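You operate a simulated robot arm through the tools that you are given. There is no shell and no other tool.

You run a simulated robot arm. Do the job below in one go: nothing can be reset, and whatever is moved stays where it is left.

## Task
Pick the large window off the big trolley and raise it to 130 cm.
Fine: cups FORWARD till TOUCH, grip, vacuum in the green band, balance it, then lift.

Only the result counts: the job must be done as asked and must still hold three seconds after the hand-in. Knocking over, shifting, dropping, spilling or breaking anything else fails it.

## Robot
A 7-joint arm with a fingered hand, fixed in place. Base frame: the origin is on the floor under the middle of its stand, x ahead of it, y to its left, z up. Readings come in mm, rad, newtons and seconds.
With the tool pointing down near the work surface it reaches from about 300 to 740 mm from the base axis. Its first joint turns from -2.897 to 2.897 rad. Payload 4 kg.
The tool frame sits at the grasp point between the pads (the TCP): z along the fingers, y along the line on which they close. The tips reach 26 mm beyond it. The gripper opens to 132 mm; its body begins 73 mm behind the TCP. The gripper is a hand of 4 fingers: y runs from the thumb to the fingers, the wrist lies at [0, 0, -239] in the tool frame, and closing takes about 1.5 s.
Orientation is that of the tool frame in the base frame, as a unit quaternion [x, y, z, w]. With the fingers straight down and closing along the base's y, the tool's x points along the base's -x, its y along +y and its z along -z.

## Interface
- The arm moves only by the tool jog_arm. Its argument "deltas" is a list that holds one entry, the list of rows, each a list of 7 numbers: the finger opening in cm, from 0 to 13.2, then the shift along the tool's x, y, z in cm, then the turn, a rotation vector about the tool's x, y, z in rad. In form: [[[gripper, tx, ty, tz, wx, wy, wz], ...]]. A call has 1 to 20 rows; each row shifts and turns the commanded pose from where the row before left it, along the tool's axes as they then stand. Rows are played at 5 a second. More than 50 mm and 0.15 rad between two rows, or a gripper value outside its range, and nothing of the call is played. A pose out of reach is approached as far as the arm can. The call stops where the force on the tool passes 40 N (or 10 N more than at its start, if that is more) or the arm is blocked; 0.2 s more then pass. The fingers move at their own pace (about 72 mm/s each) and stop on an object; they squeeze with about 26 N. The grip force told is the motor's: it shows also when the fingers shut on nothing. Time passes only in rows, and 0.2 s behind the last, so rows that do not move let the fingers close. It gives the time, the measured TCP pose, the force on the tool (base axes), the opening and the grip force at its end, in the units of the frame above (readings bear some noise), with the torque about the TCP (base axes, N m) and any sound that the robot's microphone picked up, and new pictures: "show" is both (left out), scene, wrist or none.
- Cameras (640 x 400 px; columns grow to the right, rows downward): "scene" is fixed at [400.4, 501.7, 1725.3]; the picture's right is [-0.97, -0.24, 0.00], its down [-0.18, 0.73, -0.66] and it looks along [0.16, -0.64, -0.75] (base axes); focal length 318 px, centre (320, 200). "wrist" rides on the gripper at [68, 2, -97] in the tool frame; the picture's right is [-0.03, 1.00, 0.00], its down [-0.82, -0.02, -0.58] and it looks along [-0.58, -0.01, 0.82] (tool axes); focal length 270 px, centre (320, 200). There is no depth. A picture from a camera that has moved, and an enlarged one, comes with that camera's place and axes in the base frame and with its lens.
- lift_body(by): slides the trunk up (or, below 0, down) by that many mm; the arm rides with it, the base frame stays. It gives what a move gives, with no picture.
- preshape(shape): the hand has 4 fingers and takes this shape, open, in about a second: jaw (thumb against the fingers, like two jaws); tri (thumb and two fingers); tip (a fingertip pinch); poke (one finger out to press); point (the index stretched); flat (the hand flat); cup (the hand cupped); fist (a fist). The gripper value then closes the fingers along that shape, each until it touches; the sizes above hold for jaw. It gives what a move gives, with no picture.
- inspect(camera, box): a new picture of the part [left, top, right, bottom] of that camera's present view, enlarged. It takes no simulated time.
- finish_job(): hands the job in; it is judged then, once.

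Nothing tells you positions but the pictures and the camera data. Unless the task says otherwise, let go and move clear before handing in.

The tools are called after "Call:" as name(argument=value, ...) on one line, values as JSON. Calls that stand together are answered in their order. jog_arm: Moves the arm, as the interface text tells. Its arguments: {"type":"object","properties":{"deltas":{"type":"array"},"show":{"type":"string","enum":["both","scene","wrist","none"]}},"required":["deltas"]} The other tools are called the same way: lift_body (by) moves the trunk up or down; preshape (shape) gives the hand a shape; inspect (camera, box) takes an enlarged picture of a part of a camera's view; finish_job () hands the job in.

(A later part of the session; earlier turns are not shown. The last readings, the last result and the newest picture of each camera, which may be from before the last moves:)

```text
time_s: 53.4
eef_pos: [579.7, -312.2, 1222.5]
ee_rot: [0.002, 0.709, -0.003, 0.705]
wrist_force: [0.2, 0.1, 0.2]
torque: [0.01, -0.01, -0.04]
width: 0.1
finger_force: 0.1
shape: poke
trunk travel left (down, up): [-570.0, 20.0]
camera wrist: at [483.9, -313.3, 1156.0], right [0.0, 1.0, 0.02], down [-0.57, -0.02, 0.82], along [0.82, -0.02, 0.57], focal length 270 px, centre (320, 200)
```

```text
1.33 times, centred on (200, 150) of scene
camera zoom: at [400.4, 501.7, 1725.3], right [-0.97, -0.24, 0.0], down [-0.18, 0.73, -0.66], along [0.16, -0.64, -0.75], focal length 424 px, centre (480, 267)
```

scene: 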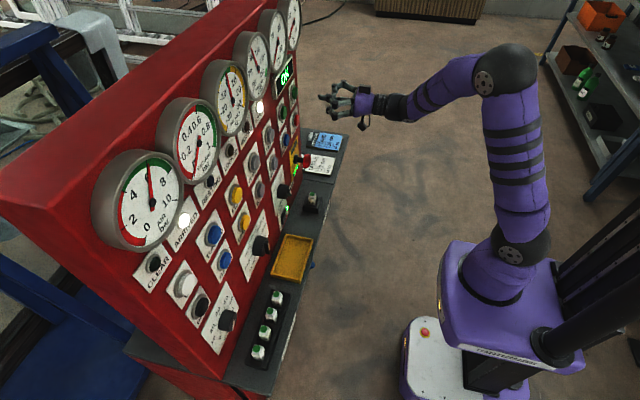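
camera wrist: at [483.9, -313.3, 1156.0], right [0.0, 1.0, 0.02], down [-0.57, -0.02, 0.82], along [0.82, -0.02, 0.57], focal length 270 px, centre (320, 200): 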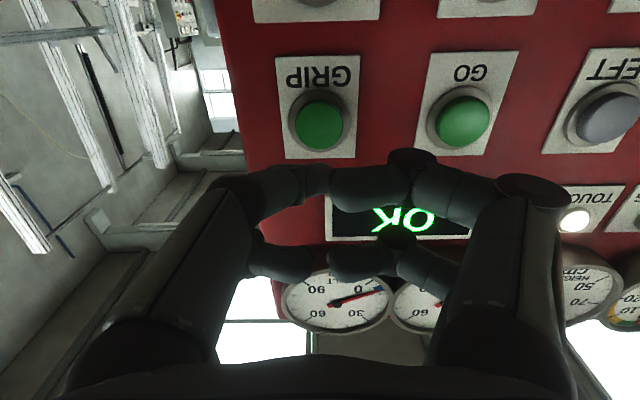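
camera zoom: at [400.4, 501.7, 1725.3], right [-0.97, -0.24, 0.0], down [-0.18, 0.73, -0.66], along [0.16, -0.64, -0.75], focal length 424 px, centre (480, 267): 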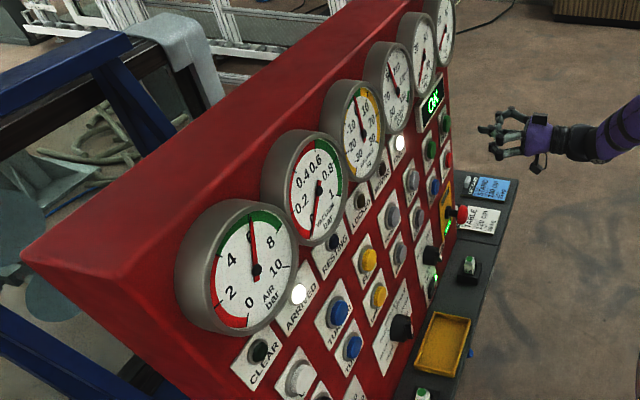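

GRIP is dead ahead at about y = −317. I'll press it to the same depth and watch the vacuum gauge.

Call:
jog_arm(deltas=[[[13.2, 0.1, -0.65, 3, 0, 0, 0], [13.2, 0, 0, 2.5, 0, 0, 0], [13.2, 0, 0, 1.6, 0, 0, 0], [13.2, 0, 0, 0, 0, 0, 0]]])

Call:
inspect(camera="scene", box=[120, 60, 320, 200])

```text
time_s: 54.4
eef_pos: [650.8, -320.3, 1220.7]
ee_rot: [0.002, 0.709, -0.002, 0.705]
wrist_force: [-10.6, -1.0, -1.1]
torque: [0.02, 0.12, 0.02]
width: 0.0
finger_force: 0.0
shape: poke
trunk travel left (down, up): [-570.0, 20.0]
heard: click
camera wrist: at [554.5, -320.0, 1154.5], right [0.01, 1.0, 0.02], down [-0.57, -0.02, 0.82], along [0.82, -0.02, 0.57], focal length 270 px, centre (320, 200)
```

scene: 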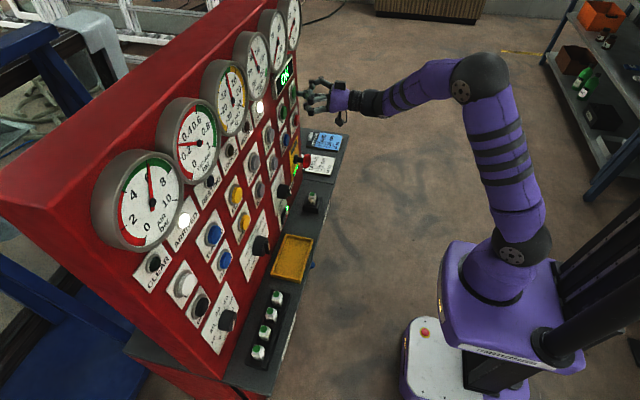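
wrist: 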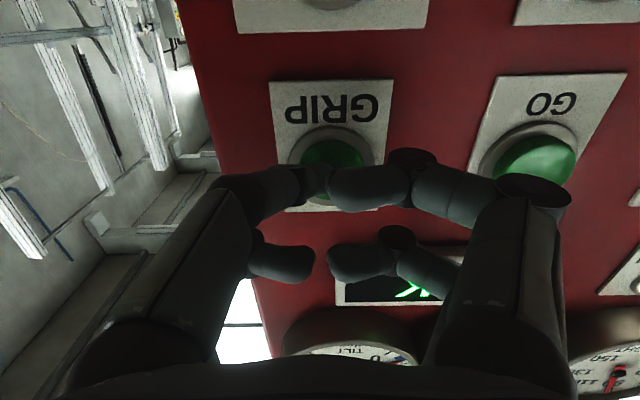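

```text
2.86 times, centred on (220, 130) of scene
camera zoom: at [400.4, 501.7, 1725.3], right [-0.97, -0.24, 0.0], down [-0.18, 0.73, -0.66], along [0.16, -0.64, -0.75], focal length 908 px, centre (606, 400)
```

zoom: 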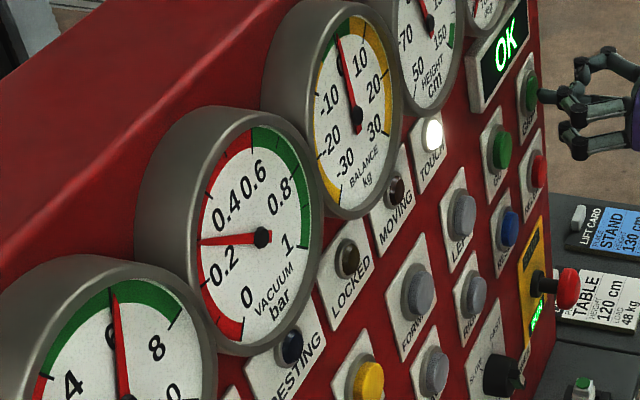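

The vacuum is rising past 0.2 bar. I'll let go of the button and check that it keeps building.

Call:
jog_arm(deltas=[[[13.2, 0, 0, -3, 0, 0, 0], [13.2, 0, 0, -4, 0, 0, 0], [13.2, 0, 0, 0, 0, 0, 0], [13.2, 0, 0, 0, 0, 0, 0]]], show="none")

Call:
inspect(camera="scene", box=[80, 0, 320, 300])

Call:
inspect(camera="scene", box=[140, 40, 320, 190])

```text
time_s: 55.4
eef_pos: [583.5, -320.2, 1221.5]
ee_rot: [0.001, 0.709, -0.003, 0.705]
wrist_force: [0.2, 0.0, 0.5]
torque: [0.01, -0.01, 0.0]
width: 0.1
finger_force: 0.0
shape: poke
trunk travel left (down, up): [-570.0, 20.0]
```

```text
1.33 times, centred on (200, 150) of scene
camera zoom: at [400.4, 501.7, 1725.3], right [-0.97, -0.24, 0.0], down [-0.18, 0.73, -0.66], along [0.16, -0.64, -0.75], focal length 424 px, centre (480, 267)
```

zoom: 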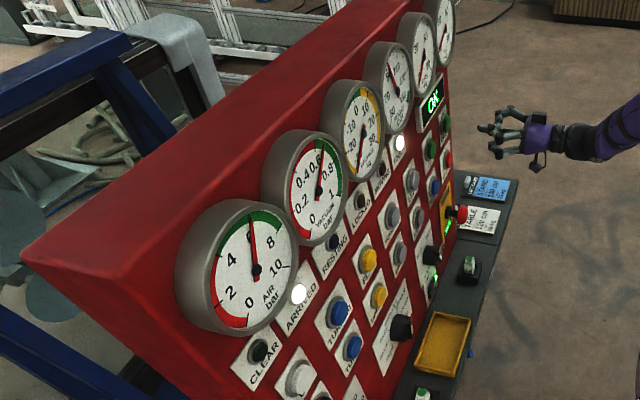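

```text
2.67 times, centred on (230, 115) of scene
camera zoom: at [400.4, 501.7, 1725.3], right [-0.97, -0.24, 0.0], down [-0.18, 0.73, -0.66], along [0.16, -0.64, -0.75], focal length 848 px, centre (560, 427)
```

zoom: 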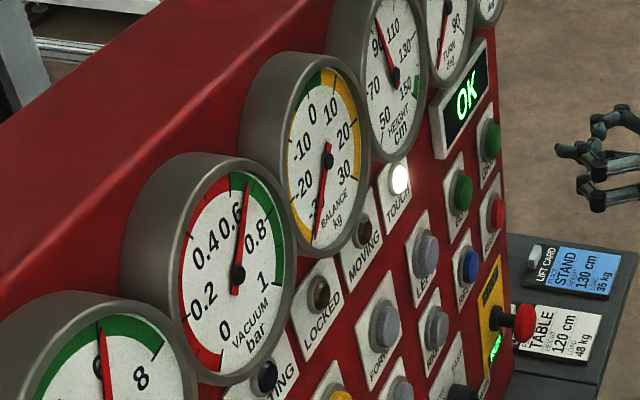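

Vacuum is now in the green band at about 0.65 bar and BALANCE has swung to about −30, so the load needs compensating. I'll go to the LOAD KG knob near y = 294 and lower the trunk to its row.

Call:
jog_arm(deltas=[[[13.2, 0, 4.4, 0, 0, 0, 0], [13.2, 0, 4.4, 0, 0, 0, 0], [13.2, 0, 4.4, 0, 0, 0, 0], [13.2, 0, 4.4, 0, 0, 0, 0], [13.2, 0, 4.4, 0, 0, 0, 0], [13.2, 0, 4.4, 0, 0, 0, 0], [13.2, 0, 4.4, 0, 0, 0, 0], [13.2, 0, 4.4, 0, 0, 0, 0], [13.2, 0, 4.4, 0, 0, 0, 0], [13.2, 0, 4.4, 0, 0, 0, 0], [13.2, 0, 4.4, 0, 0, 0, 0], [13.2, 0, 4.4, 0, 0, 0, 0], [13.2, 0, 4.4, 0, 0, 0, 0], [13.2, 0, 4.2, 0, 0, 0, 0]]], show="none")

Call:
lift_body(by=-230)

Call:
preshape(shape="jaw")

Call:
jog_arm(deltas=[[[13.2, 0, 0, 0, 0, 0, 0]]])

Call:
inspect(camera="wrist", box=[240, 40, 400, 180])

Call:
inspect(camera="scene", box=[140, 40, 320, 190])

```text
time_s: 58.4
eef_pos: [585.1, 295.2, 1222.1]
ee_rot: [0.002, 0.709, -0.003, 0.705]
wrist_force: [-0.2, -0.4, 0.9]
torque: [0.01, 0.01, -0.01]
width: 0.0
finger_force: 0.1
shape: poke
trunk travel left (down, up): [-570.0, 20.0]
```

```text
time_s: 60.8
eef_pos: [585.6, 295.4, 993.0]
ee_rot: [0.001, 0.709, -0.002, 0.706]
wrist_force: [-0.4, -0.7, -0.2]
torque: [0.02, 0.0, -0.02]
width: 0.1
finger_force: 0.2
shape: poke
trunk travel left (down, up): [-340.0, 250.0]
```

```text
time_s: 61.7
eef_pos: [585.4, 294.5, 992.0]
ee_rot: [0.002, 0.709, -0.003, 0.705]
wrist_force: [-0.2, -0.4, 0.1]
torque: [-0.04, 0.02, -0.02]
width: 131.9
finger_force: 0.1
shape: jaw
trunk travel left (down, up): [-340.0, 250.0]
```

```text
time_s: 62.1
eef_pos: [585.7, 294.1, 992.0]
ee_rot: [0.001, 0.709, -0.003, 0.705]
wrist_force: [0.3, 0.2, 0.5]
torque: [0.0, -0.04, 0.07]
width: 131.5
finger_force: 0.1
shape: jaw
trunk travel left (down, up): [-340.0, 250.0]
camera wrist: at [488.8, 294.7, 925.1], right [0.0, 1.0, 0.02], down [-0.57, -0.02, 0.82], along [0.82, -0.02, 0.57], focal length 270 px, centre (320, 200)
```

scene: 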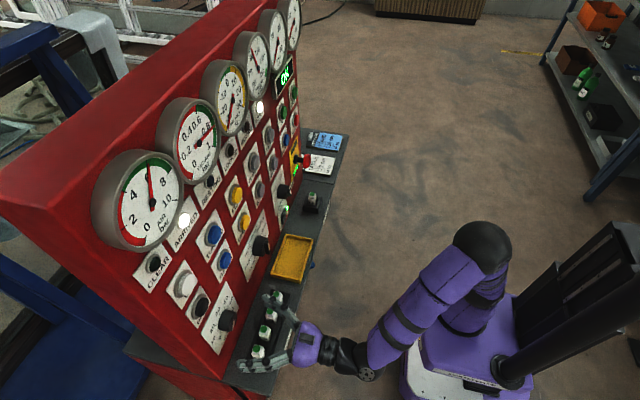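
wrist: 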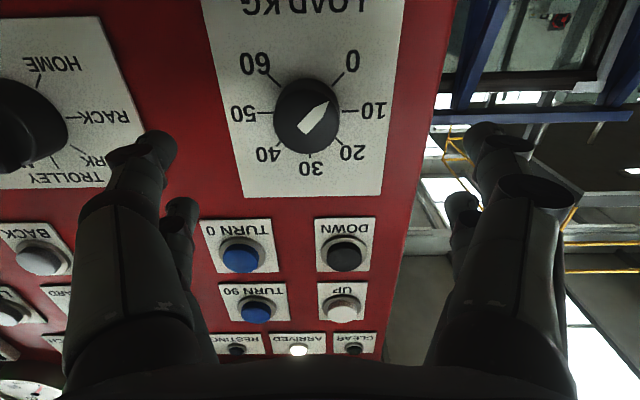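

```text
2.86 times, centred on (320, 110) of wrist
camera zoom: at [488.8, 294.7, 925.1], right [0.0, 1.0, 0.02], down [-0.57, -0.02, 0.82], along [0.82, -0.02, 0.57], focal length 772 px, centre (320, 457)
```

zoom: 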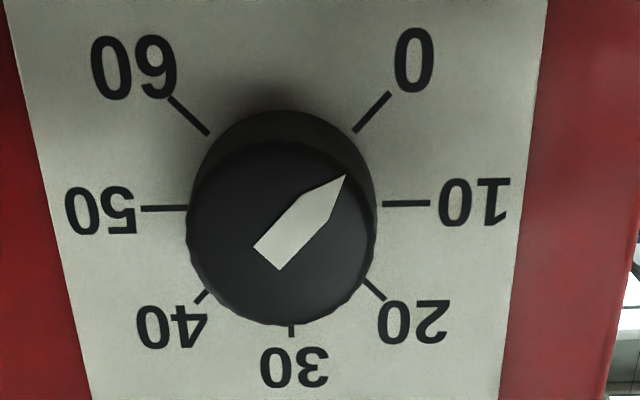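

```text
2.67 times, centred on (230, 115) of scene
camera zoom: at [400.4, 501.7, 1725.3], right [-0.97, -0.24, 0.0], down [-0.18, 0.73, -0.66], along [0.16, -0.64, -0.75], focal length 848 px, centre (560, 427)
```

zoom: 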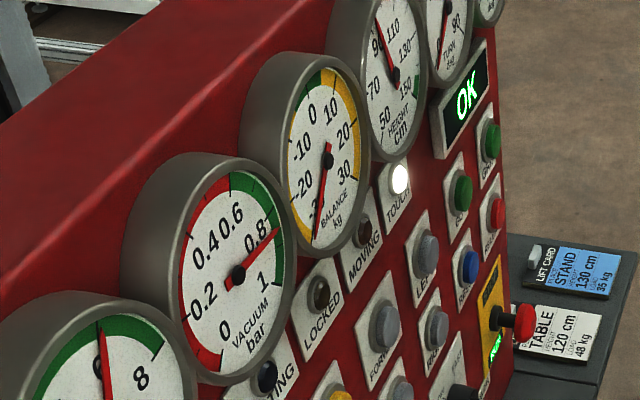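

Vacuum is 0.8 bar and LOAD KG sits at 0, with 45° per 10 kg. I'll centre on the knob axis (y ≈ 283, z ≈ 985) and pre-roll the hand by −1.3 rad so one grip gives a large clockwise turn.

Call:
jog_arm(deltas=[[[13.2, 0.65, -1.1, 1, 0, 0, 0], [13.2, 0, 0, 0, 0, 0, -0.13], [13.2, 0, 0, 0, 0, 0, -0.13], [13.2, 0, 0, 0, 0, 0, -0.13], [13.2, 0, 0, 0, 0, 0, -0.13], [13.2, 0, 0, 0, 0, 0, -0.13], [13.2, 0, 0, 0, 0, 0, -0.13], [13.2, 0, 0, 0, 0, 0, -0.13], [13.2, 0, 0, 0, 0, 0, -0.13], [13.2, 0, 0, 0, 0, 0, -0.13], [13.2, 0, 0, 0, 0, 0, -0.13]]])

Call:
inspect(camera="wrist", box=[220, 40, 420, 220])

```text
time_s: 64.5
eef_pos: [595.1, 282.5, 985.5]
ee_rot: [-0.427, 0.564, -0.429, 0.561]
wrist_force: [0.4, 0.3, 0.3]
torque: [-0.02, 0.03, 0.04]
width: 131.8
finger_force: 0.1
shape: jaw
trunk travel left (down, up): [-340.0, 250.0]
camera wrist: at [498.6, 216.6, 967.7], right [0.0, 0.29, -0.96], down [-0.57, 0.78, 0.24], along [0.82, 0.55, 0.16], focal length 270 px, centre (320, 200)
```

scene: 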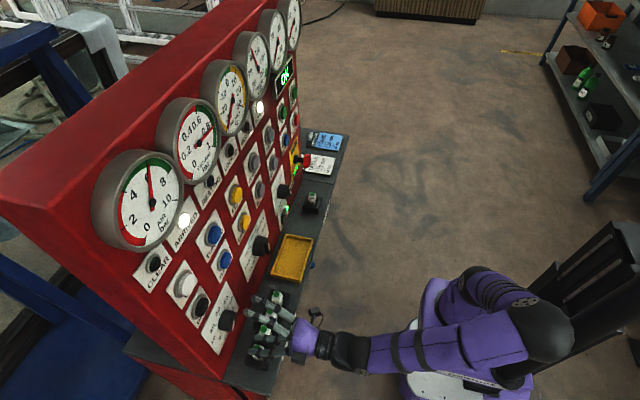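
wrist: 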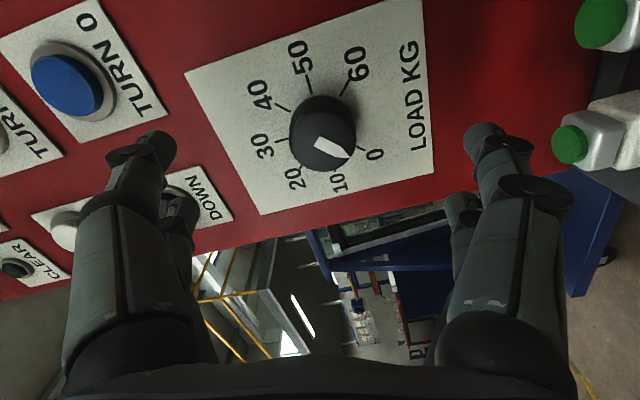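

```text
2.22 times, centred on (320, 130) of wrist
camera zoom: at [498.6, 216.6, 967.7], right [0.0, 0.29, -0.96], down [-0.57, 0.78, 0.24], along [0.82, 0.55, 0.16], focal length 601 px, centre (320, 356)
```

zoom: 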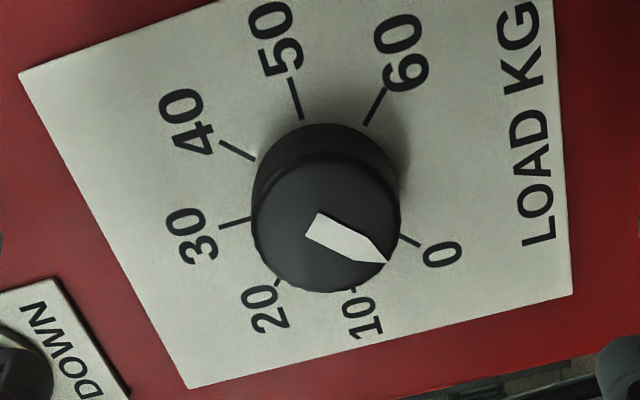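

The hand is centred on the knob to within 1 mm. I'll narrow the opening, move in to x ≈ 650, and close.

Call:
jog_arm(deltas=[[[9, 0, 0, 2, 0, 0, 0], [9, 0, 0, 2, 0, 0, 0], [9, 0, 0, 1.5, 0, 0, 0], [0, 0, 0, 0, 0, 0, 0], [0, 0, 0, 0, 0, 0, 0], [0, 0, 0, 0, 0, 0, 0], [0, 0, 0, 0, 0, 0, 0], [0, 0, 0, 0, 0, 0, 0]]], show="wrist")

```text
time_s: 66.3
eef_pos: [651.0, 283.1, 984.3]
ee_rot: [-0.429, 0.565, -0.429, 0.559]
wrist_force: [4.2, 0.9, -1.0]
torque: [-0.05, -0.01, 0.04]
width: 20.4
finger_force: 26.0
shape: jaw
trunk travel left (down, up): [-340.0, 250.0]
camera wrist: at [553.8, 216.9, 966.4], right [0.0, 0.29, -0.96], down [-0.57, 0.78, 0.24], along [0.82, 0.55, 0.16], focal length 270 px, centre (320, 200)
```

wrist: 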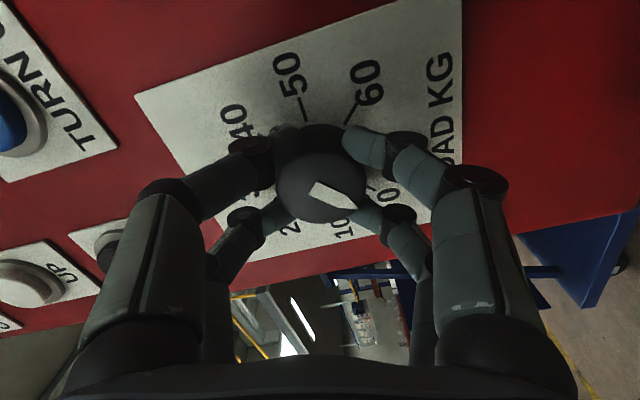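

Gripped. Now I'll turn clockwise (+wz) by 1.3 rad and read the balance.

Call:
jog_arm(deltas=[[[0, 0, 0, 0, 0, 0, 0.13], [0, 0, 0, 0, 0, 0, 0.13], [0, 0, 0, 0, 0, 0, 0.13], [0, 0, 0, 0, 0, 0, 0.13], [0, 0, 0, 0, 0, 0, 0.13], [0, 0, 0, 0, 0, 0, 0.13], [0, 0, 0, 0, 0, 0, 0.13], [0, 0, 0, 0, 0, 0, 0.13], [0, 0, 0, 0, 0, 0, 0.13], [0, 0, 0, 0, 0, 0, 0.13]]])

Call:
inspect(camera="scene", box=[140, 40, 320, 190])

```text
time_s: 68.5
eef_pos: [650.9, 285.2, 983.3]
ee_rot: [0.001, 0.709, -0.002, 0.705]
wrist_force: [-0.6, 5.0, -11.6]
torque: [-0.02, 0.24, 0.17]
width: 20.4
finger_force: 26.1
shape: jaw
trunk travel left (down, up): [-340.0, 250.0]
camera wrist: at [553.9, 284.9, 916.7], right [0.0, 1.0, 0.02], down [-0.57, -0.02, 0.82], along [0.82, -0.02, 0.57], focal length 270 px, centre (320, 200)
```

scene: 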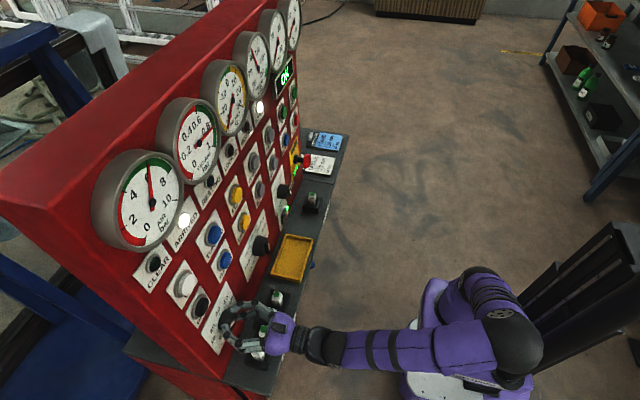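
wrist: 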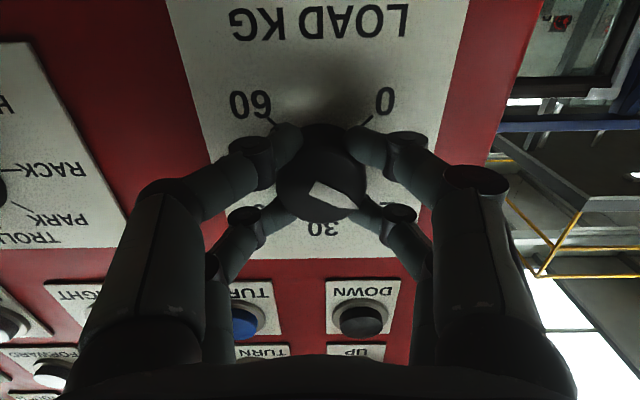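

```text
2.67 times, centred on (230, 115) of scene
camera zoom: at [400.4, 501.7, 1725.3], right [-0.97, -0.24, 0.0], down [-0.18, 0.73, -0.66], along [0.16, -0.64, -0.75], focal length 848 px, centre (560, 427)
```

zoom: 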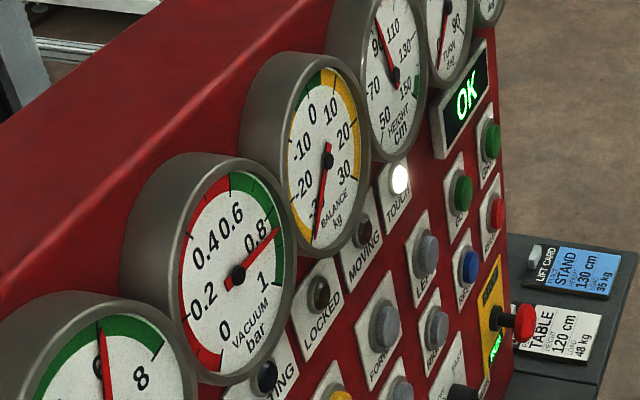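

The pointer is at about 16 and balance is still pegged, so the window weighs roughly 48 kg. I'll turn another 1.3 rad.

Call:
jog_arm(deltas=[[[0, 0, 0, 0, 0, 0, 0.13], [0, 0, 0, 0, 0, 0, 0.13], [0, 0, 0, 0, 0, 0, 0.13], [0, 0, 0, 0, 0, 0, 0.13], [0, 0, 0, 0, 0, 0, 0.13], [0, 0, 0, 0, 0, 0, 0.13], [0, 0, 0, 0, 0, 0, 0.13], [0, 0, 0, 0, 0, 0, 0.13], [0, 0, 0, 0, 0, 0, 0.13], [0, 0, 0, 0, 0, 0, 0.13]]])

Call:
inspect(camera="scene", box=[140, 40, 320, 190])

```text
time_s: 70.7
eef_pos: [651.8, 286.0, 984.6]
ee_rot: [0.429, 0.565, 0.426, 0.562]
wrist_force: [2.0, 19.0, -9.5]
torque: [-0.03, 0.14, 0.41]
width: 20.3
finger_force: 25.7
shape: jaw
trunk travel left (down, up): [-340.0, 250.0]
camera wrist: at [554.2, 351.0, 969.4], right [0.01, 0.24, 0.97], down [-0.58, -0.79, 0.2], along [0.82, -0.56, 0.14], focal length 270 px, centre (320, 200)
```

scene: 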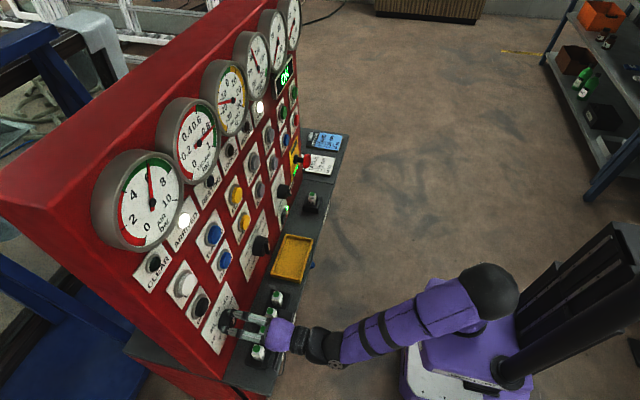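
wrist: 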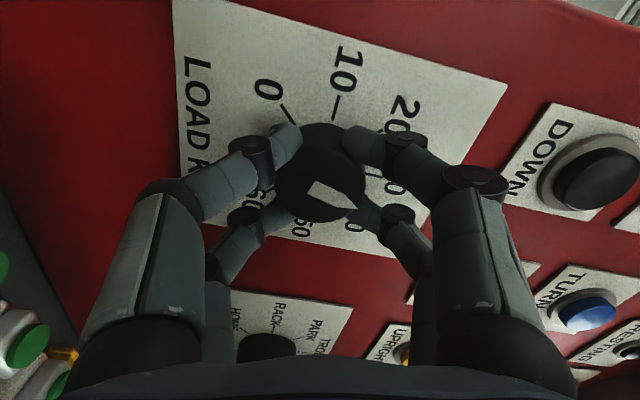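

```text
2.67 times, centred on (230, 115) of scene
camera zoom: at [400.4, 501.7, 1725.3], right [-0.97, -0.24, 0.0], down [-0.18, 0.73, -0.66], along [0.16, -0.64, -0.75], focal length 848 px, centre (560, 427)
```

zoom: 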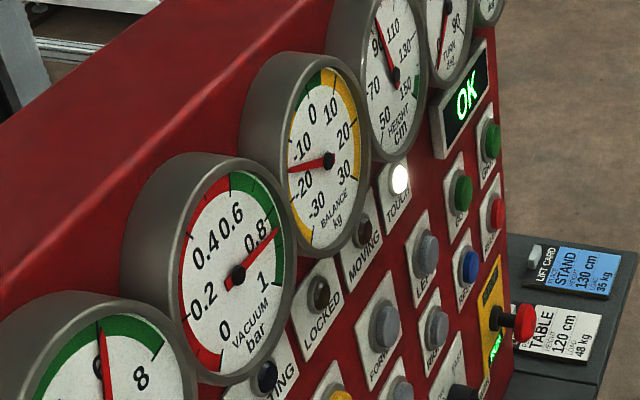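

Balance is now about −16, with the load at about 33. I'll release, back off, roll back, and regrip for the last 1.2 rad.

Call:
jog_arm(deltas=[[[5, 0, 0, 0, 0, 0, 0], [5, 0, 0, 0, 0, 0, 0], [5, 0, 0, 0, 0, 0, 0], [5, 0, 0, -3, 0, 0, 0], [5, 0, 0, -3, 0, 0, 0]]], show="none")

Call:
jog_arm(deltas=[[[9, 0, 0, 0, 0, 0, -0.13], [9, 0, 0, 0, 0, 0, -0.13], [9, 0, 0, 0, 0, 0, -0.13], [9, 0, 0, 0, 0, 0, -0.13], [9, 0, 0, 0, 0, 0, -0.13], [9, 0, 0, 0, 0, 0, -0.13], [9, 0, 0, 0, 0, 0, -0.13], [9, 0, 0, 0, 0, 0, -0.13], [9, 0, 0, 0, 0, 0, -0.13], [9, 0, 0, 0, 0, 0, -0.13], [9, 0, 0, 0, 0, 0, -0.13], [9, 0, 0, 0, 0, 0, -0.13], [9, 0, 0, 0, 0, 0, -0.13], [9, 0, 0, 0, 0, 0, -0.13], [9, 0, 0, 0, 0, 0, -0.13], [9, 0, 0, 0, 0, 0, -0.13]]])

Call:
inspect(camera="wrist", box=[220, 40, 420, 220])

Call:
inspect(camera="scene", box=[140, 40, 320, 190])

```text
time_s: 71.9
eef_pos: [589.1, 283.7, 985.7]
ee_rot: [0.429, 0.563, 0.427, 0.563]
wrist_force: [-0.2, 0.0, -0.5]
torque: [0.01, 0.0, 0.02]
width: 49.5
finger_force: 0.0
shape: jaw
trunk travel left (down, up): [-340.0, 250.0]
```

```text
time_s: 75.3
eef_pos: [591.1, 282.9, 986.6]
ee_rot: [-0.269, 0.655, -0.271, 0.652]
wrist_force: [0.0, -0.6, 0.7]
torque: [0.02, -0.02, -0.01]
width: 89.7
finger_force: 0.1
shape: jaw
trunk travel left (down, up): [-340.0, 250.0]
camera wrist: at [493.5, 234.8, 937.7], right [0.0, 0.73, -0.69], down [-0.57, 0.56, 0.59], along [0.82, 0.39, 0.42], focal length 270 px, centre (320, 200)
```

scene: 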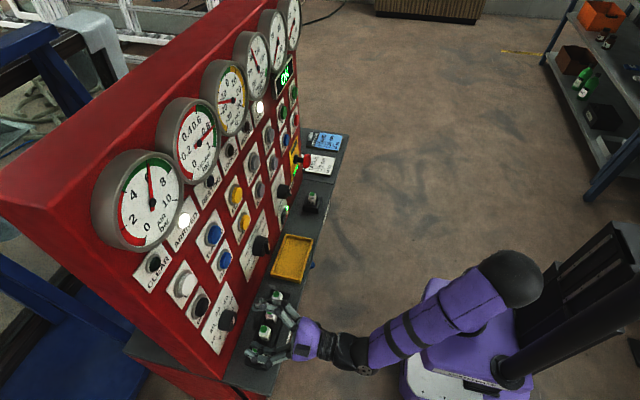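
wrist: 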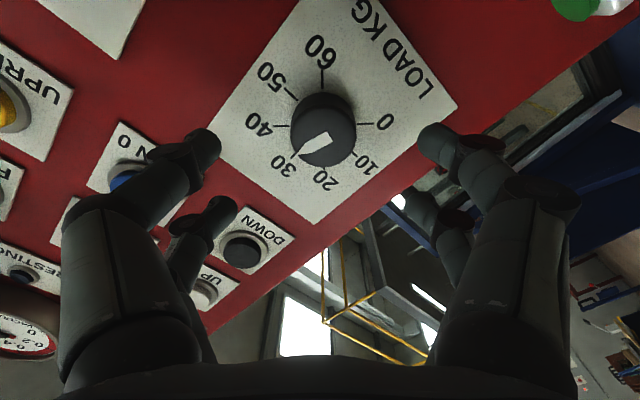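

```text
2.22 times, centred on (320, 130) of wrist
camera zoom: at [493.5, 234.8, 937.7], right [0.0, 0.73, -0.69], down [-0.57, 0.56, 0.59], along [0.82, 0.39, 0.42], focal length 601 px, centre (320, 356)
```

zoom: 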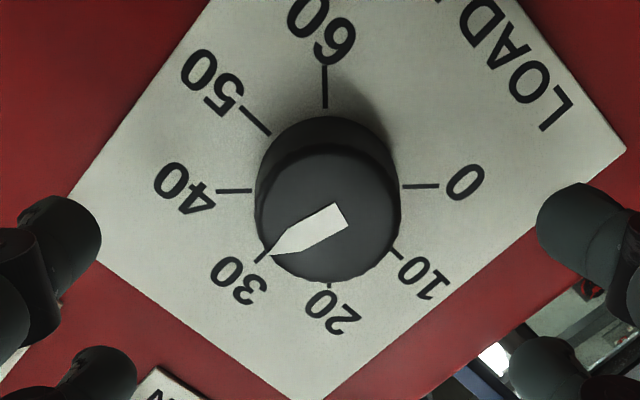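

```text
2.67 times, centred on (230, 115) of scene
camera zoom: at [400.4, 501.7, 1725.3], right [-0.97, -0.24, 0.0], down [-0.18, 0.73, -0.66], along [0.16, -0.64, -0.75], focal length 848 px, centre (560, 427)
```

zoom: 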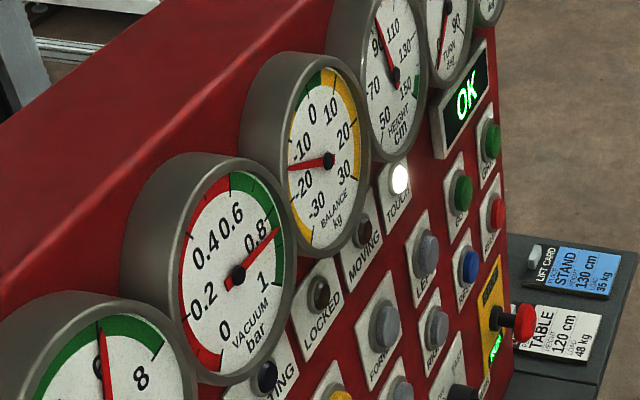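

The pointer reads about 32 and balance about −16. I'll regrip and turn 1.2 rad more, toward about 48.

Call:
jog_arm(deltas=[[[9, 0.1, 0.1, 2, 0, 0, 0], [9, 0, 0, 2, 0, 0, 0], [9, 0, 0, 1.9, 0, 0, 0], [0, 0, 0, 0, 0, 0, 0], [0, 0, 0, 0, 0, 0, 0], [0, 0, 0, 0, 0, 0, 0], [0, 0, 0, 0, 0, 0, 0], [0, 0, 0, 0, 0, 0, 0]]], show="none")

Call:
jog_arm(deltas=[[[0, 0, 0, 0, 0, 0, 0.12], [0, 0, 0, 0, 0, 0, 0.12], [0, 0, 0, 0, 0, 0, 0.12], [0, 0, 0, 0, 0, 0, 0.12], [0, 0, 0, 0, 0, 0, 0.12], [0, 0, 0, 0, 0, 0, 0.12], [0, 0, 0, 0, 0, 0, 0.12], [0, 0, 0, 0, 0, 0, 0.12], [0, 0, 0, 0, 0, 0, 0.12]]], show="wrist")

Call:
inspect(camera="scene", box=[140, 40, 320, 190])

```text
time_s: 77.1
eef_pos: [649.2, 282.1, 983.9]
ee_rot: [-0.268, 0.656, -0.269, 0.652]
wrist_force: [4.6, 0.4, -0.8]
torque: [0.0, 0.01, 0.09]
width: 18.9
finger_force: 26.5
shape: jaw
trunk travel left (down, up): [-340.0, 250.0]
```

```text
time_s: 79.1
eef_pos: [650.4, 284.4, 982.8]
ee_rot: [0.106, 0.702, 0.104, 0.697]
wrist_force: [1.4, 9.0, -12.2]
torque: [-0.03, 0.27, 0.29]
width: 18.8
finger_force: 26.5
shape: jaw
trunk travel left (down, up): [-340.0, 250.0]
camera wrist: at [553.3, 305.5, 918.9], right [0.0, 0.95, 0.32], down [-0.57, -0.26, 0.78], along [0.82, -0.19, 0.54], focal length 270 px, centre (320, 200)
```

wrist: 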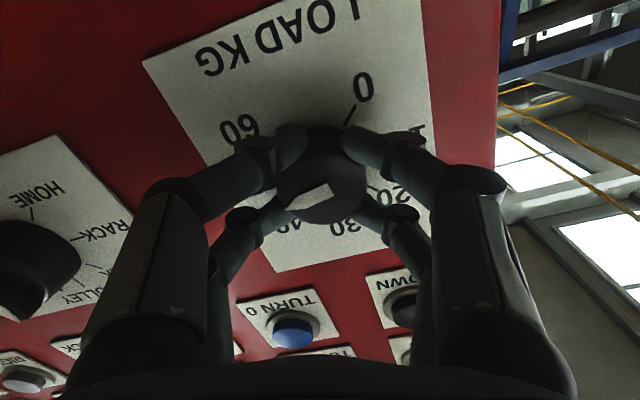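

```text
2.67 times, centred on (230, 115) of scene
camera zoom: at [400.4, 501.7, 1725.3], right [-0.97, -0.24, 0.0], down [-0.18, 0.73, -0.66], along [0.16, -0.64, -0.75], focal length 848 px, centre (560, 427)
```

zoom: 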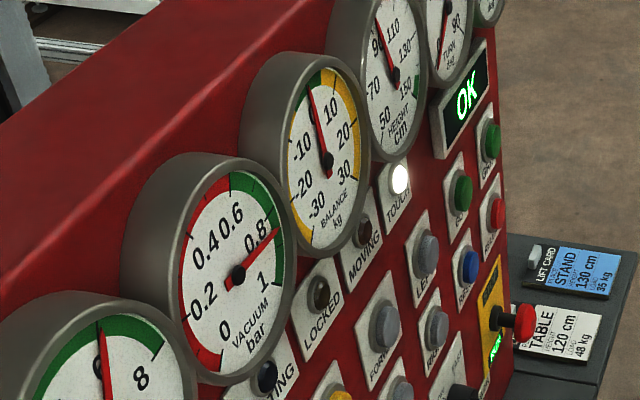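

Balance is close to zero now. I'll zoom in to judge how far it is from centre.

Call:
inspect(camera="scene", box=[200, 55, 255, 140])

```text
4.71 times, centred on (228, 98) of scene
camera zoom: at [400.4, 501.7, 1725.3], right [-0.97, -0.24, 0.0], down [-0.18, 0.73, -0.66], along [0.16, -0.64, -0.75], focal length 1496 px, centre (755, 682)
```

zoom: 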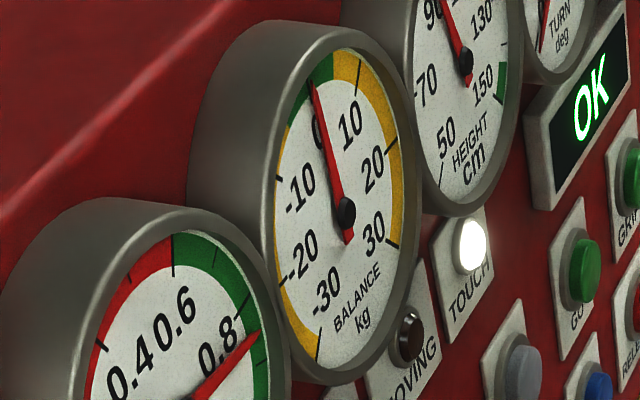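

Call:
inspect(camera="scene", box=[220, 70, 320, 170])

Call:
inspect(camera="scene", box=[215, 60, 240, 85])

```text
4.00 times, centred on (270, 120) of scene
camera zoom: at [400.4, 501.7, 1725.3], right [-0.97, -0.24, 0.0], down [-0.18, 0.73, -0.66], along [0.16, -0.64, -0.75], focal length 1271 px, centre (520, 520)
```

zoom: 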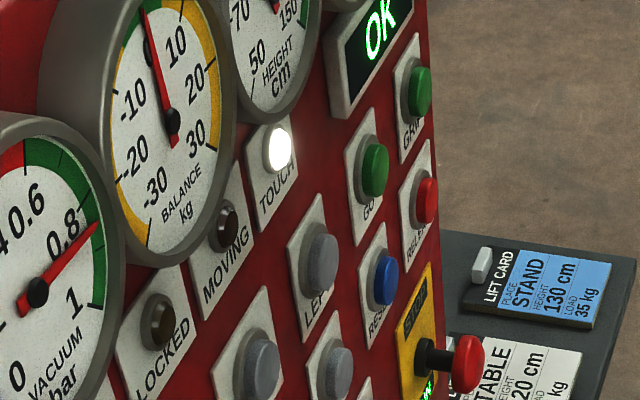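

```text
16.00 times, centred on (228, 72) of scene
camera zoom: at [400.4, 501.7, 1725.3], right [-0.97, -0.24, 0.0], down [-0.18, 0.73, -0.66], along [0.16, -0.64, -0.75], focal length 5085 px, centre (1800, 2240)
```

zoom: 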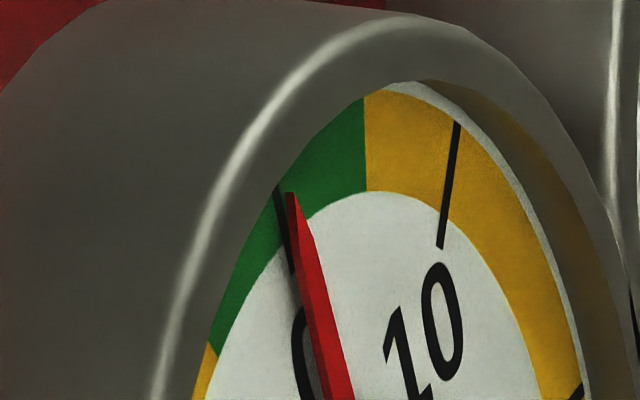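

The needle is on the 0 tick, so it's balanced. I'll release the knob, back off, roll the hand straight, and raise the trunk to the UP row.

Call:
jog_arm(deltas=[[[5, 0, 0, 0, 0, 0, 0], [5, 0, 0, 0, 0, 0, 0], [5, 0, 0, 0, 0, 0, 0], [5, 0, 0, -3, 0, 0, 0], [5, 0, 0, -4, 0, 0, 0], [5, 0, 0, 0, 0, 0, -0.1], [5, 0, 0, 0, 0, 0, -0.1], [5, 0, 0, 0, 0, 0, -0.1]]], show="none")

Call:
lift_body(by=235)

Call:
preshape(shape="poke")

Call:
jog_arm(deltas=[[[13.2, 0, 2.6, 0, 0, 0, 0]]])

Call:
inspect(camera="wrist", box=[240, 60, 400, 200])

Call:
inspect(camera="scene", box=[140, 20, 320, 170])

Call:
inspect(camera="scene", box=[225, 20, 280, 110])

```text
time_s: 80.9
eef_pos: [578.8, 283.5, 984.6]
ee_rot: [0.001, 0.709, -0.003, 0.706]
wrist_force: [-0.6, -0.6, 0.0]
torque: [-0.03, 0.01, 0.0]
width: 49.7
finger_force: 0.0
shape: jaw
trunk travel left (down, up): [-340.0, 250.0]
```

```text
time_s: 83.4
eef_pos: [579.6, 283.6, 1219.3]
ee_rot: [0.001, 0.708, -0.002, 0.706]
wrist_force: [0.1, 0.2, 0.6]
torque: [0.02, -0.02, 0.0]
width: 49.7
finger_force: 0.0
shape: jaw
trunk travel left (down, up): [-575.0, 15.0]
```

```text
time_s: 84.3
eef_pos: [579.1, 284.4, 1220.0]
ee_rot: [0.002, 0.709, -0.002, 0.706]
wrist_force: [-0.1, 0.1, -0.5]
torque: [0.01, 0.05, 0.02]
width: 0.0
finger_force: 0.1
shape: poke
trunk travel left (down, up): [-575.0, 15.0]
```

```text
time_s: 84.7
eef_pos: [578.7, 309.6, 1219.0]
ee_rot: [0.001, 0.709, -0.001, 0.705]
wrist_force: [-0.5, -0.5, 0.2]
torque: [0.01, 0.0, 0.0]
width: 0.0
finger_force: 0.1
shape: poke
trunk travel left (down, up): [-575.0, 15.0]
camera wrist: at [482.5, 310.7, 1152.4], right [0.0, 1.0, 0.02], down [-0.57, -0.02, 0.82], along [0.82, -0.02, 0.57], focal length 270 px, centre (320, 200)
```

scene: 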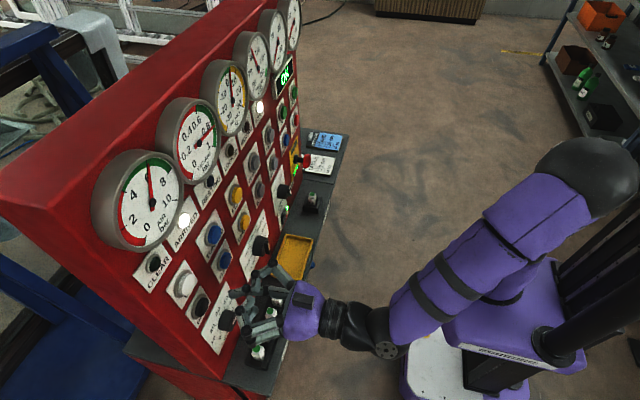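
wrist: 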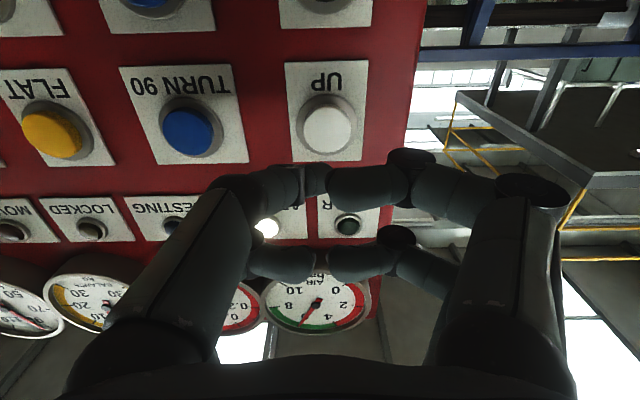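

```text
2.86 times, centred on (320, 130) of wrist
camera zoom: at [482.5, 310.7, 1152.4], right [0.0, 1.0, 0.02], down [-0.57, -0.02, 0.82], along [0.82, -0.02, 0.57], focal length 772 px, centre (320, 400)
```

zoom: 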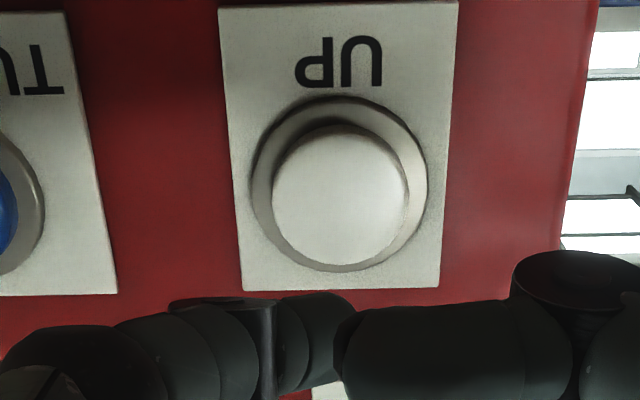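

```text
2.67 times, centred on (230, 95) of scene
camera zoom: at [400.4, 501.7, 1725.3], right [-0.97, -0.24, 0.0], down [-0.18, 0.73, -0.66], along [0.16, -0.64, -0.75], focal length 848 px, centre (560, 480)
```

zoom: 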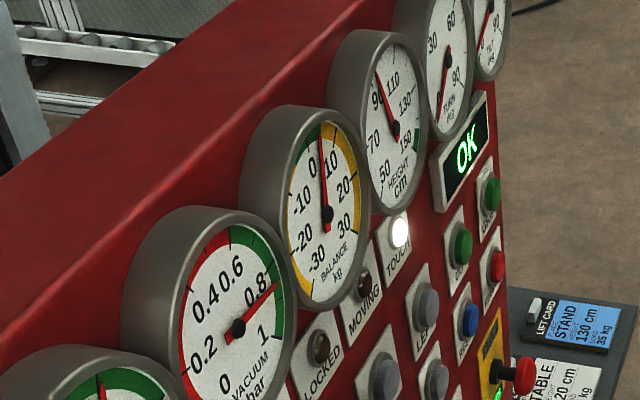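

```text
4.44 times, centred on (252, 65) of scene
camera zoom: at [400.4, 501.7, 1725.3], right [-0.97, -0.24, 0.0], down [-0.18, 0.73, -0.66], along [0.16, -0.64, -0.75], focal length 1412 px, centre (620, 800)
```

zoom: 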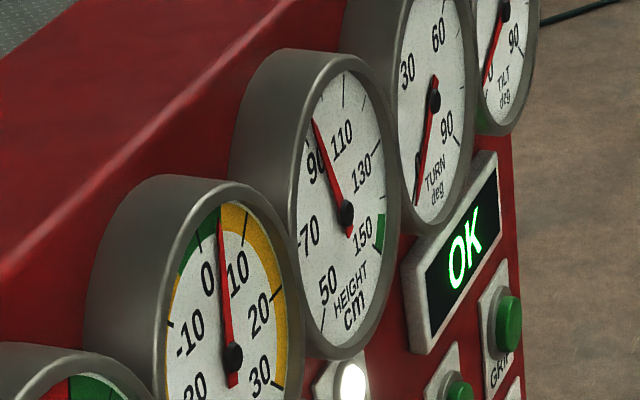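

Balance has drifted slightly positive; I'll zoom in to make sure it's inside the green band.

Call:
inspect(camera="scene", box=[215, 60, 240, 85])

Call:
inspect(camera="scene", box=[236, 30, 276, 70])

```text
16.00 times, centred on (228, 72) of scene
camera zoom: at [400.4, 501.7, 1725.3], right [-0.97, -0.24, 0.0], down [-0.18, 0.73, -0.66], along [0.16, -0.64, -0.75], focal length 5085 px, centre (1800, 2240)
```

zoom: 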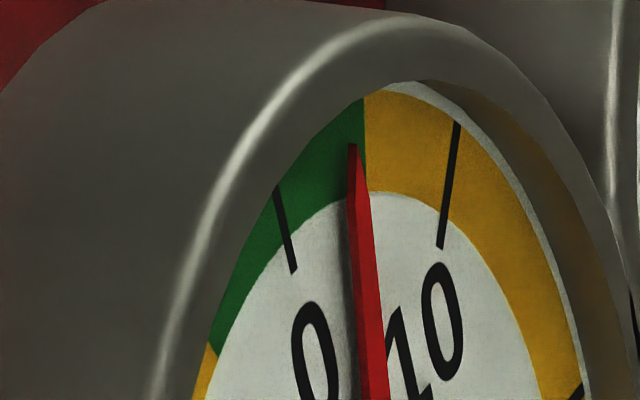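

```text
10.00 times, centred on (256, 50) of scene
camera zoom: at [400.4, 501.7, 1725.3], right [-0.97, -0.24, 0.0], down [-0.18, 0.73, -0.66], along [0.16, -0.64, -0.75], focal length 3178 px, centre (960, 1700)
```

zoom: 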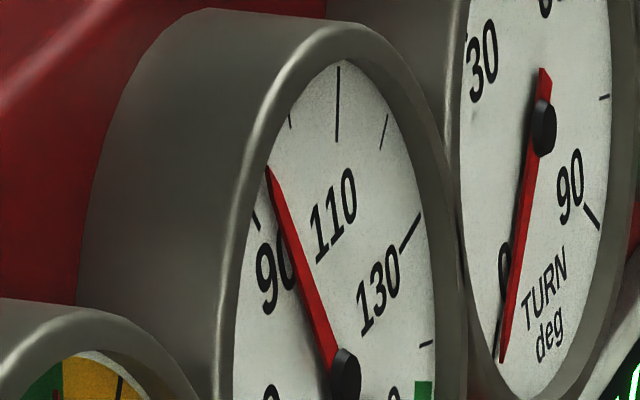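

Call:
inspect(camera="wrist", box=[0, 240, 140, 345])

```text
3.81 times, centred on (70, 292) of wrist
camera zoom: at [482.5, 310.7, 1152.4], right [0.0, 1.0, 0.02], down [-0.57, -0.02, 0.82], along [0.82, -0.02, 0.57], focal length 1030 px, centre (1272, -152)
```

zoom: 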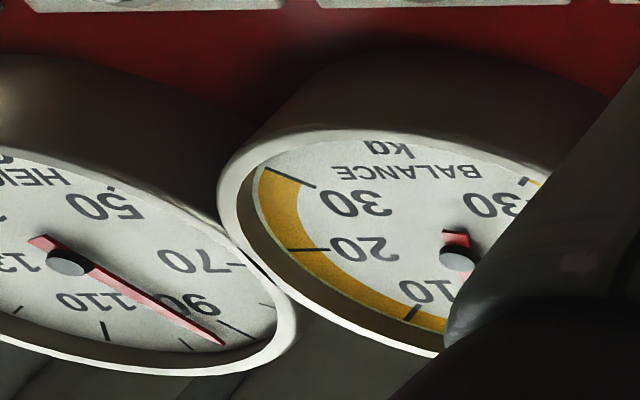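

The needle sits near the upper edge of the green band, about +4. The gauge had lagged while I turned the knob. I'll go back to LOAD KG and take it down a little for a safe margin.

Call:
preshape(shape="jaw")

Call:
lift_body(by=-235)

Call:
jog_arm(deltas=[[[9, 0, -2.65, 1, 0, 0, 0], [9, 0, 0, 0, 0, 0, 0]]], show="wrist")

Call:
inspect(camera="wrist", box=[240, 60, 400, 200])

Call:
inspect(camera="scene", box=[200, 55, 255, 140])

Call:
inspect(camera="scene", box=[215, 60, 240, 85])

```text
time_s: 85.6
eef_pos: [580.3, 309.0, 1219.6]
ee_rot: [0.001, 0.709, -0.002, 0.705]
wrist_force: [0.2, -0.6, 0.6]
torque: [-0.01, 0.01, -0.03]
width: 131.9
finger_force: 0.0
shape: jaw
trunk travel left (down, up): [-575.0, 15.0]
```

```text
time_s: 88.0
eef_pos: [580.0, 309.8, 984.6]
ee_rot: [0.002, 0.709, -0.002, 0.705]
wrist_force: [0.7, -0.7, 0.2]
torque: [-0.02, 0.02, 0.01]
width: 132.0
finger_force: 0.0
shape: jaw
trunk travel left (down, up): [-340.0, 250.0]
```

```text
time_s: 88.6
eef_pos: [589.6, 283.1, 986.0]
ee_rot: [0.001, 0.709, -0.002, 0.705]
wrist_force: [-0.3, 0.0, -0.1]
torque: [-0.01, -0.01, 0.02]
width: 90.5
finger_force: 0.1
shape: jaw
trunk travel left (down, up): [-340.0, 250.0]
camera wrist: at [492.7, 283.7, 917.8], right [0.0, 1.0, 0.02], down [-0.57, -0.02, 0.82], along [0.82, -0.02, 0.57], focal length 270 px, centre (320, 200)
```

wrist: 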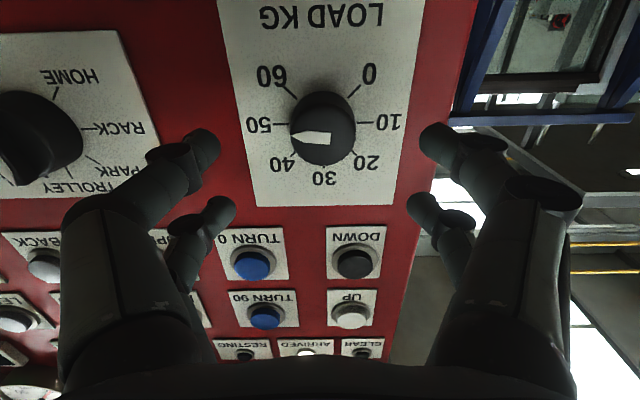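

```text
2.86 times, centred on (320, 130) of wrist
camera zoom: at [492.7, 283.7, 917.8], right [0.0, 1.0, 0.02], down [-0.57, -0.02, 0.82], along [0.82, -0.02, 0.57], focal length 772 px, centre (320, 400)
```

zoom: 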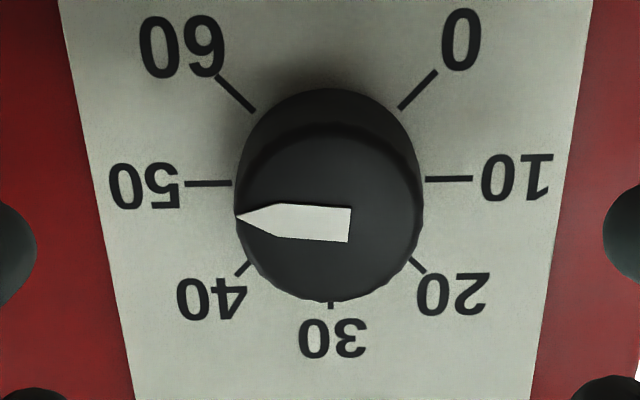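

```text
4.71 times, centred on (228, 98) of scene
camera zoom: at [400.4, 501.7, 1725.3], right [-0.97, -0.24, 0.0], down [-0.18, 0.73, -0.66], along [0.16, -0.64, -0.75], focal length 1496 px, centre (755, 682)
```

zoom: 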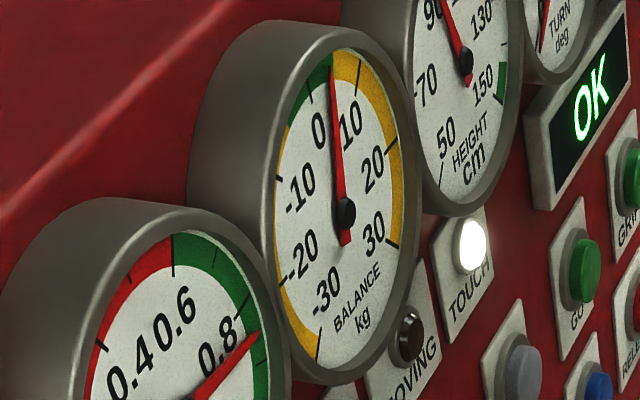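

```text
16.00 times, centred on (228, 72) of scene
camera zoom: at [400.4, 501.7, 1725.3], right [-0.97, -0.24, 0.0], down [-0.18, 0.73, -0.66], along [0.16, -0.64, -0.75], focal length 5085 px, centre (1800, 2240)
```

zoom: 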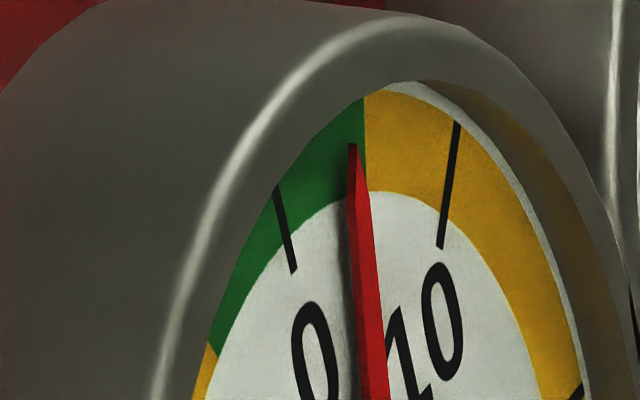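

The pointer is at about 50 with the balance near +4. I'll regrip, turn back about 0.3 rad, and wait for the gauge to settle before reading it.

Call:
jog_arm(deltas=[[[9, 0.1, 0, 2, 0, 0, 0], [9, 0, 0, 2, 0, 0, 0], [9, 0, 0, 2, 0, 0, 0], [0, 0, 0, 0, 0, 0, 0], [0, 0, 0, 0, 0, 0, 0], [0, 0, 0, 0, 0, 0, 0], [0, 0, 0, 0, 0, 0, 0], [0, 0, 0, 0, 0, 0, 0]]], show="none")

Call:
inspect(camera="scene", box=[215, 60, 240, 85])

Call:
jog_arm(deltas=[[[0, 0, 0, 0, 0, 0, -0.1], [0, 0, 0, 0, 0, 0, -0.1], [0, 0, 0, 0, 0, 0, -0.1], [0, 0, 0, 0, 0, 0, 0], [0, 0, 0, 0, 0, 0, 0], [0, 0, 0, 0, 0, 0, 0], [0, 0, 0, 0, 0, 0, 0], [0, 0, 0, 0, 0, 0, 0]]], show="wrist")

Call:
inspect(camera="scene", box=[215, 60, 240, 85])

```text
time_s: 90.4
eef_pos: [650.3, 282.5, 984.4]
ee_rot: [0.001, 0.709, -0.001, 0.706]
wrist_force: [3.9, 0.0, 1.1]
torque: [-0.02, 0.0, -0.02]
width: 20.7
finger_force: 25.8
shape: jaw
trunk travel left (down, up): [-340.0, 250.0]
```

```text
16.00 times, centred on (228, 72) of scene
camera zoom: at [400.4, 501.7, 1725.3], right [-0.97, -0.24, 0.0], down [-0.18, 0.73, -0.66], along [0.16, -0.64, -0.75], focal length 5085 px, centre (1800, 2240)
```

zoom: 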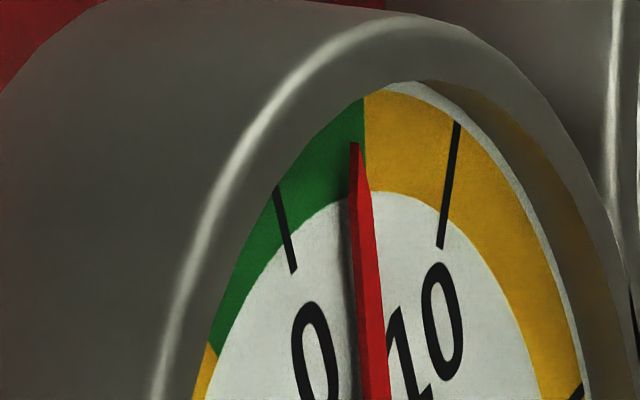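

```text
time_s: 92.2
eef_pos: [649.3, 282.5, 984.4]
ee_rot: [-0.103, 0.7, -0.108, 0.698]
wrist_force: [10.5, 2.6, 11.5]
torque: [0.02, -0.19, 0.01]
width: 20.6
finger_force: 25.9
shape: jaw
trunk travel left (down, up): [-340.0, 250.0]
camera wrist: at [552.9, 263.2, 919.3], right [0.0, 0.96, -0.27], down [-0.57, 0.22, 0.79], along [0.82, 0.15, 0.55], focal length 270 px, centre (320, 200)
```

wrist: 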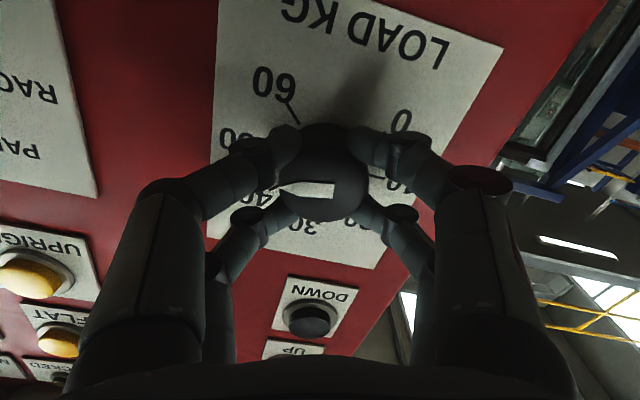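

```text
16.00 times, centred on (228, 72) of scene
camera zoom: at [400.4, 501.7, 1725.3], right [-0.97, -0.24, 0.0], down [-0.18, 0.73, -0.66], along [0.16, -0.64, -0.75], focal length 5085 px, centre (1800, 2240)
```

zoom: 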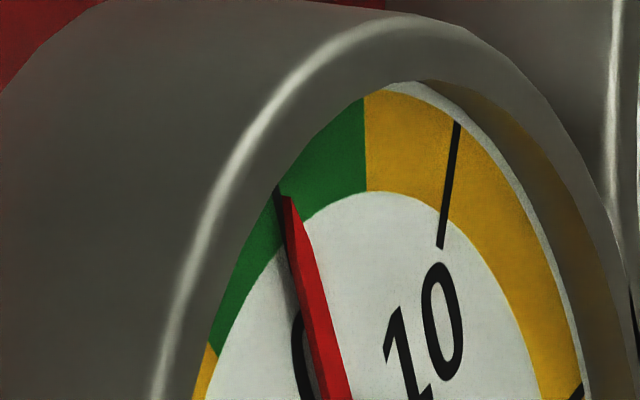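

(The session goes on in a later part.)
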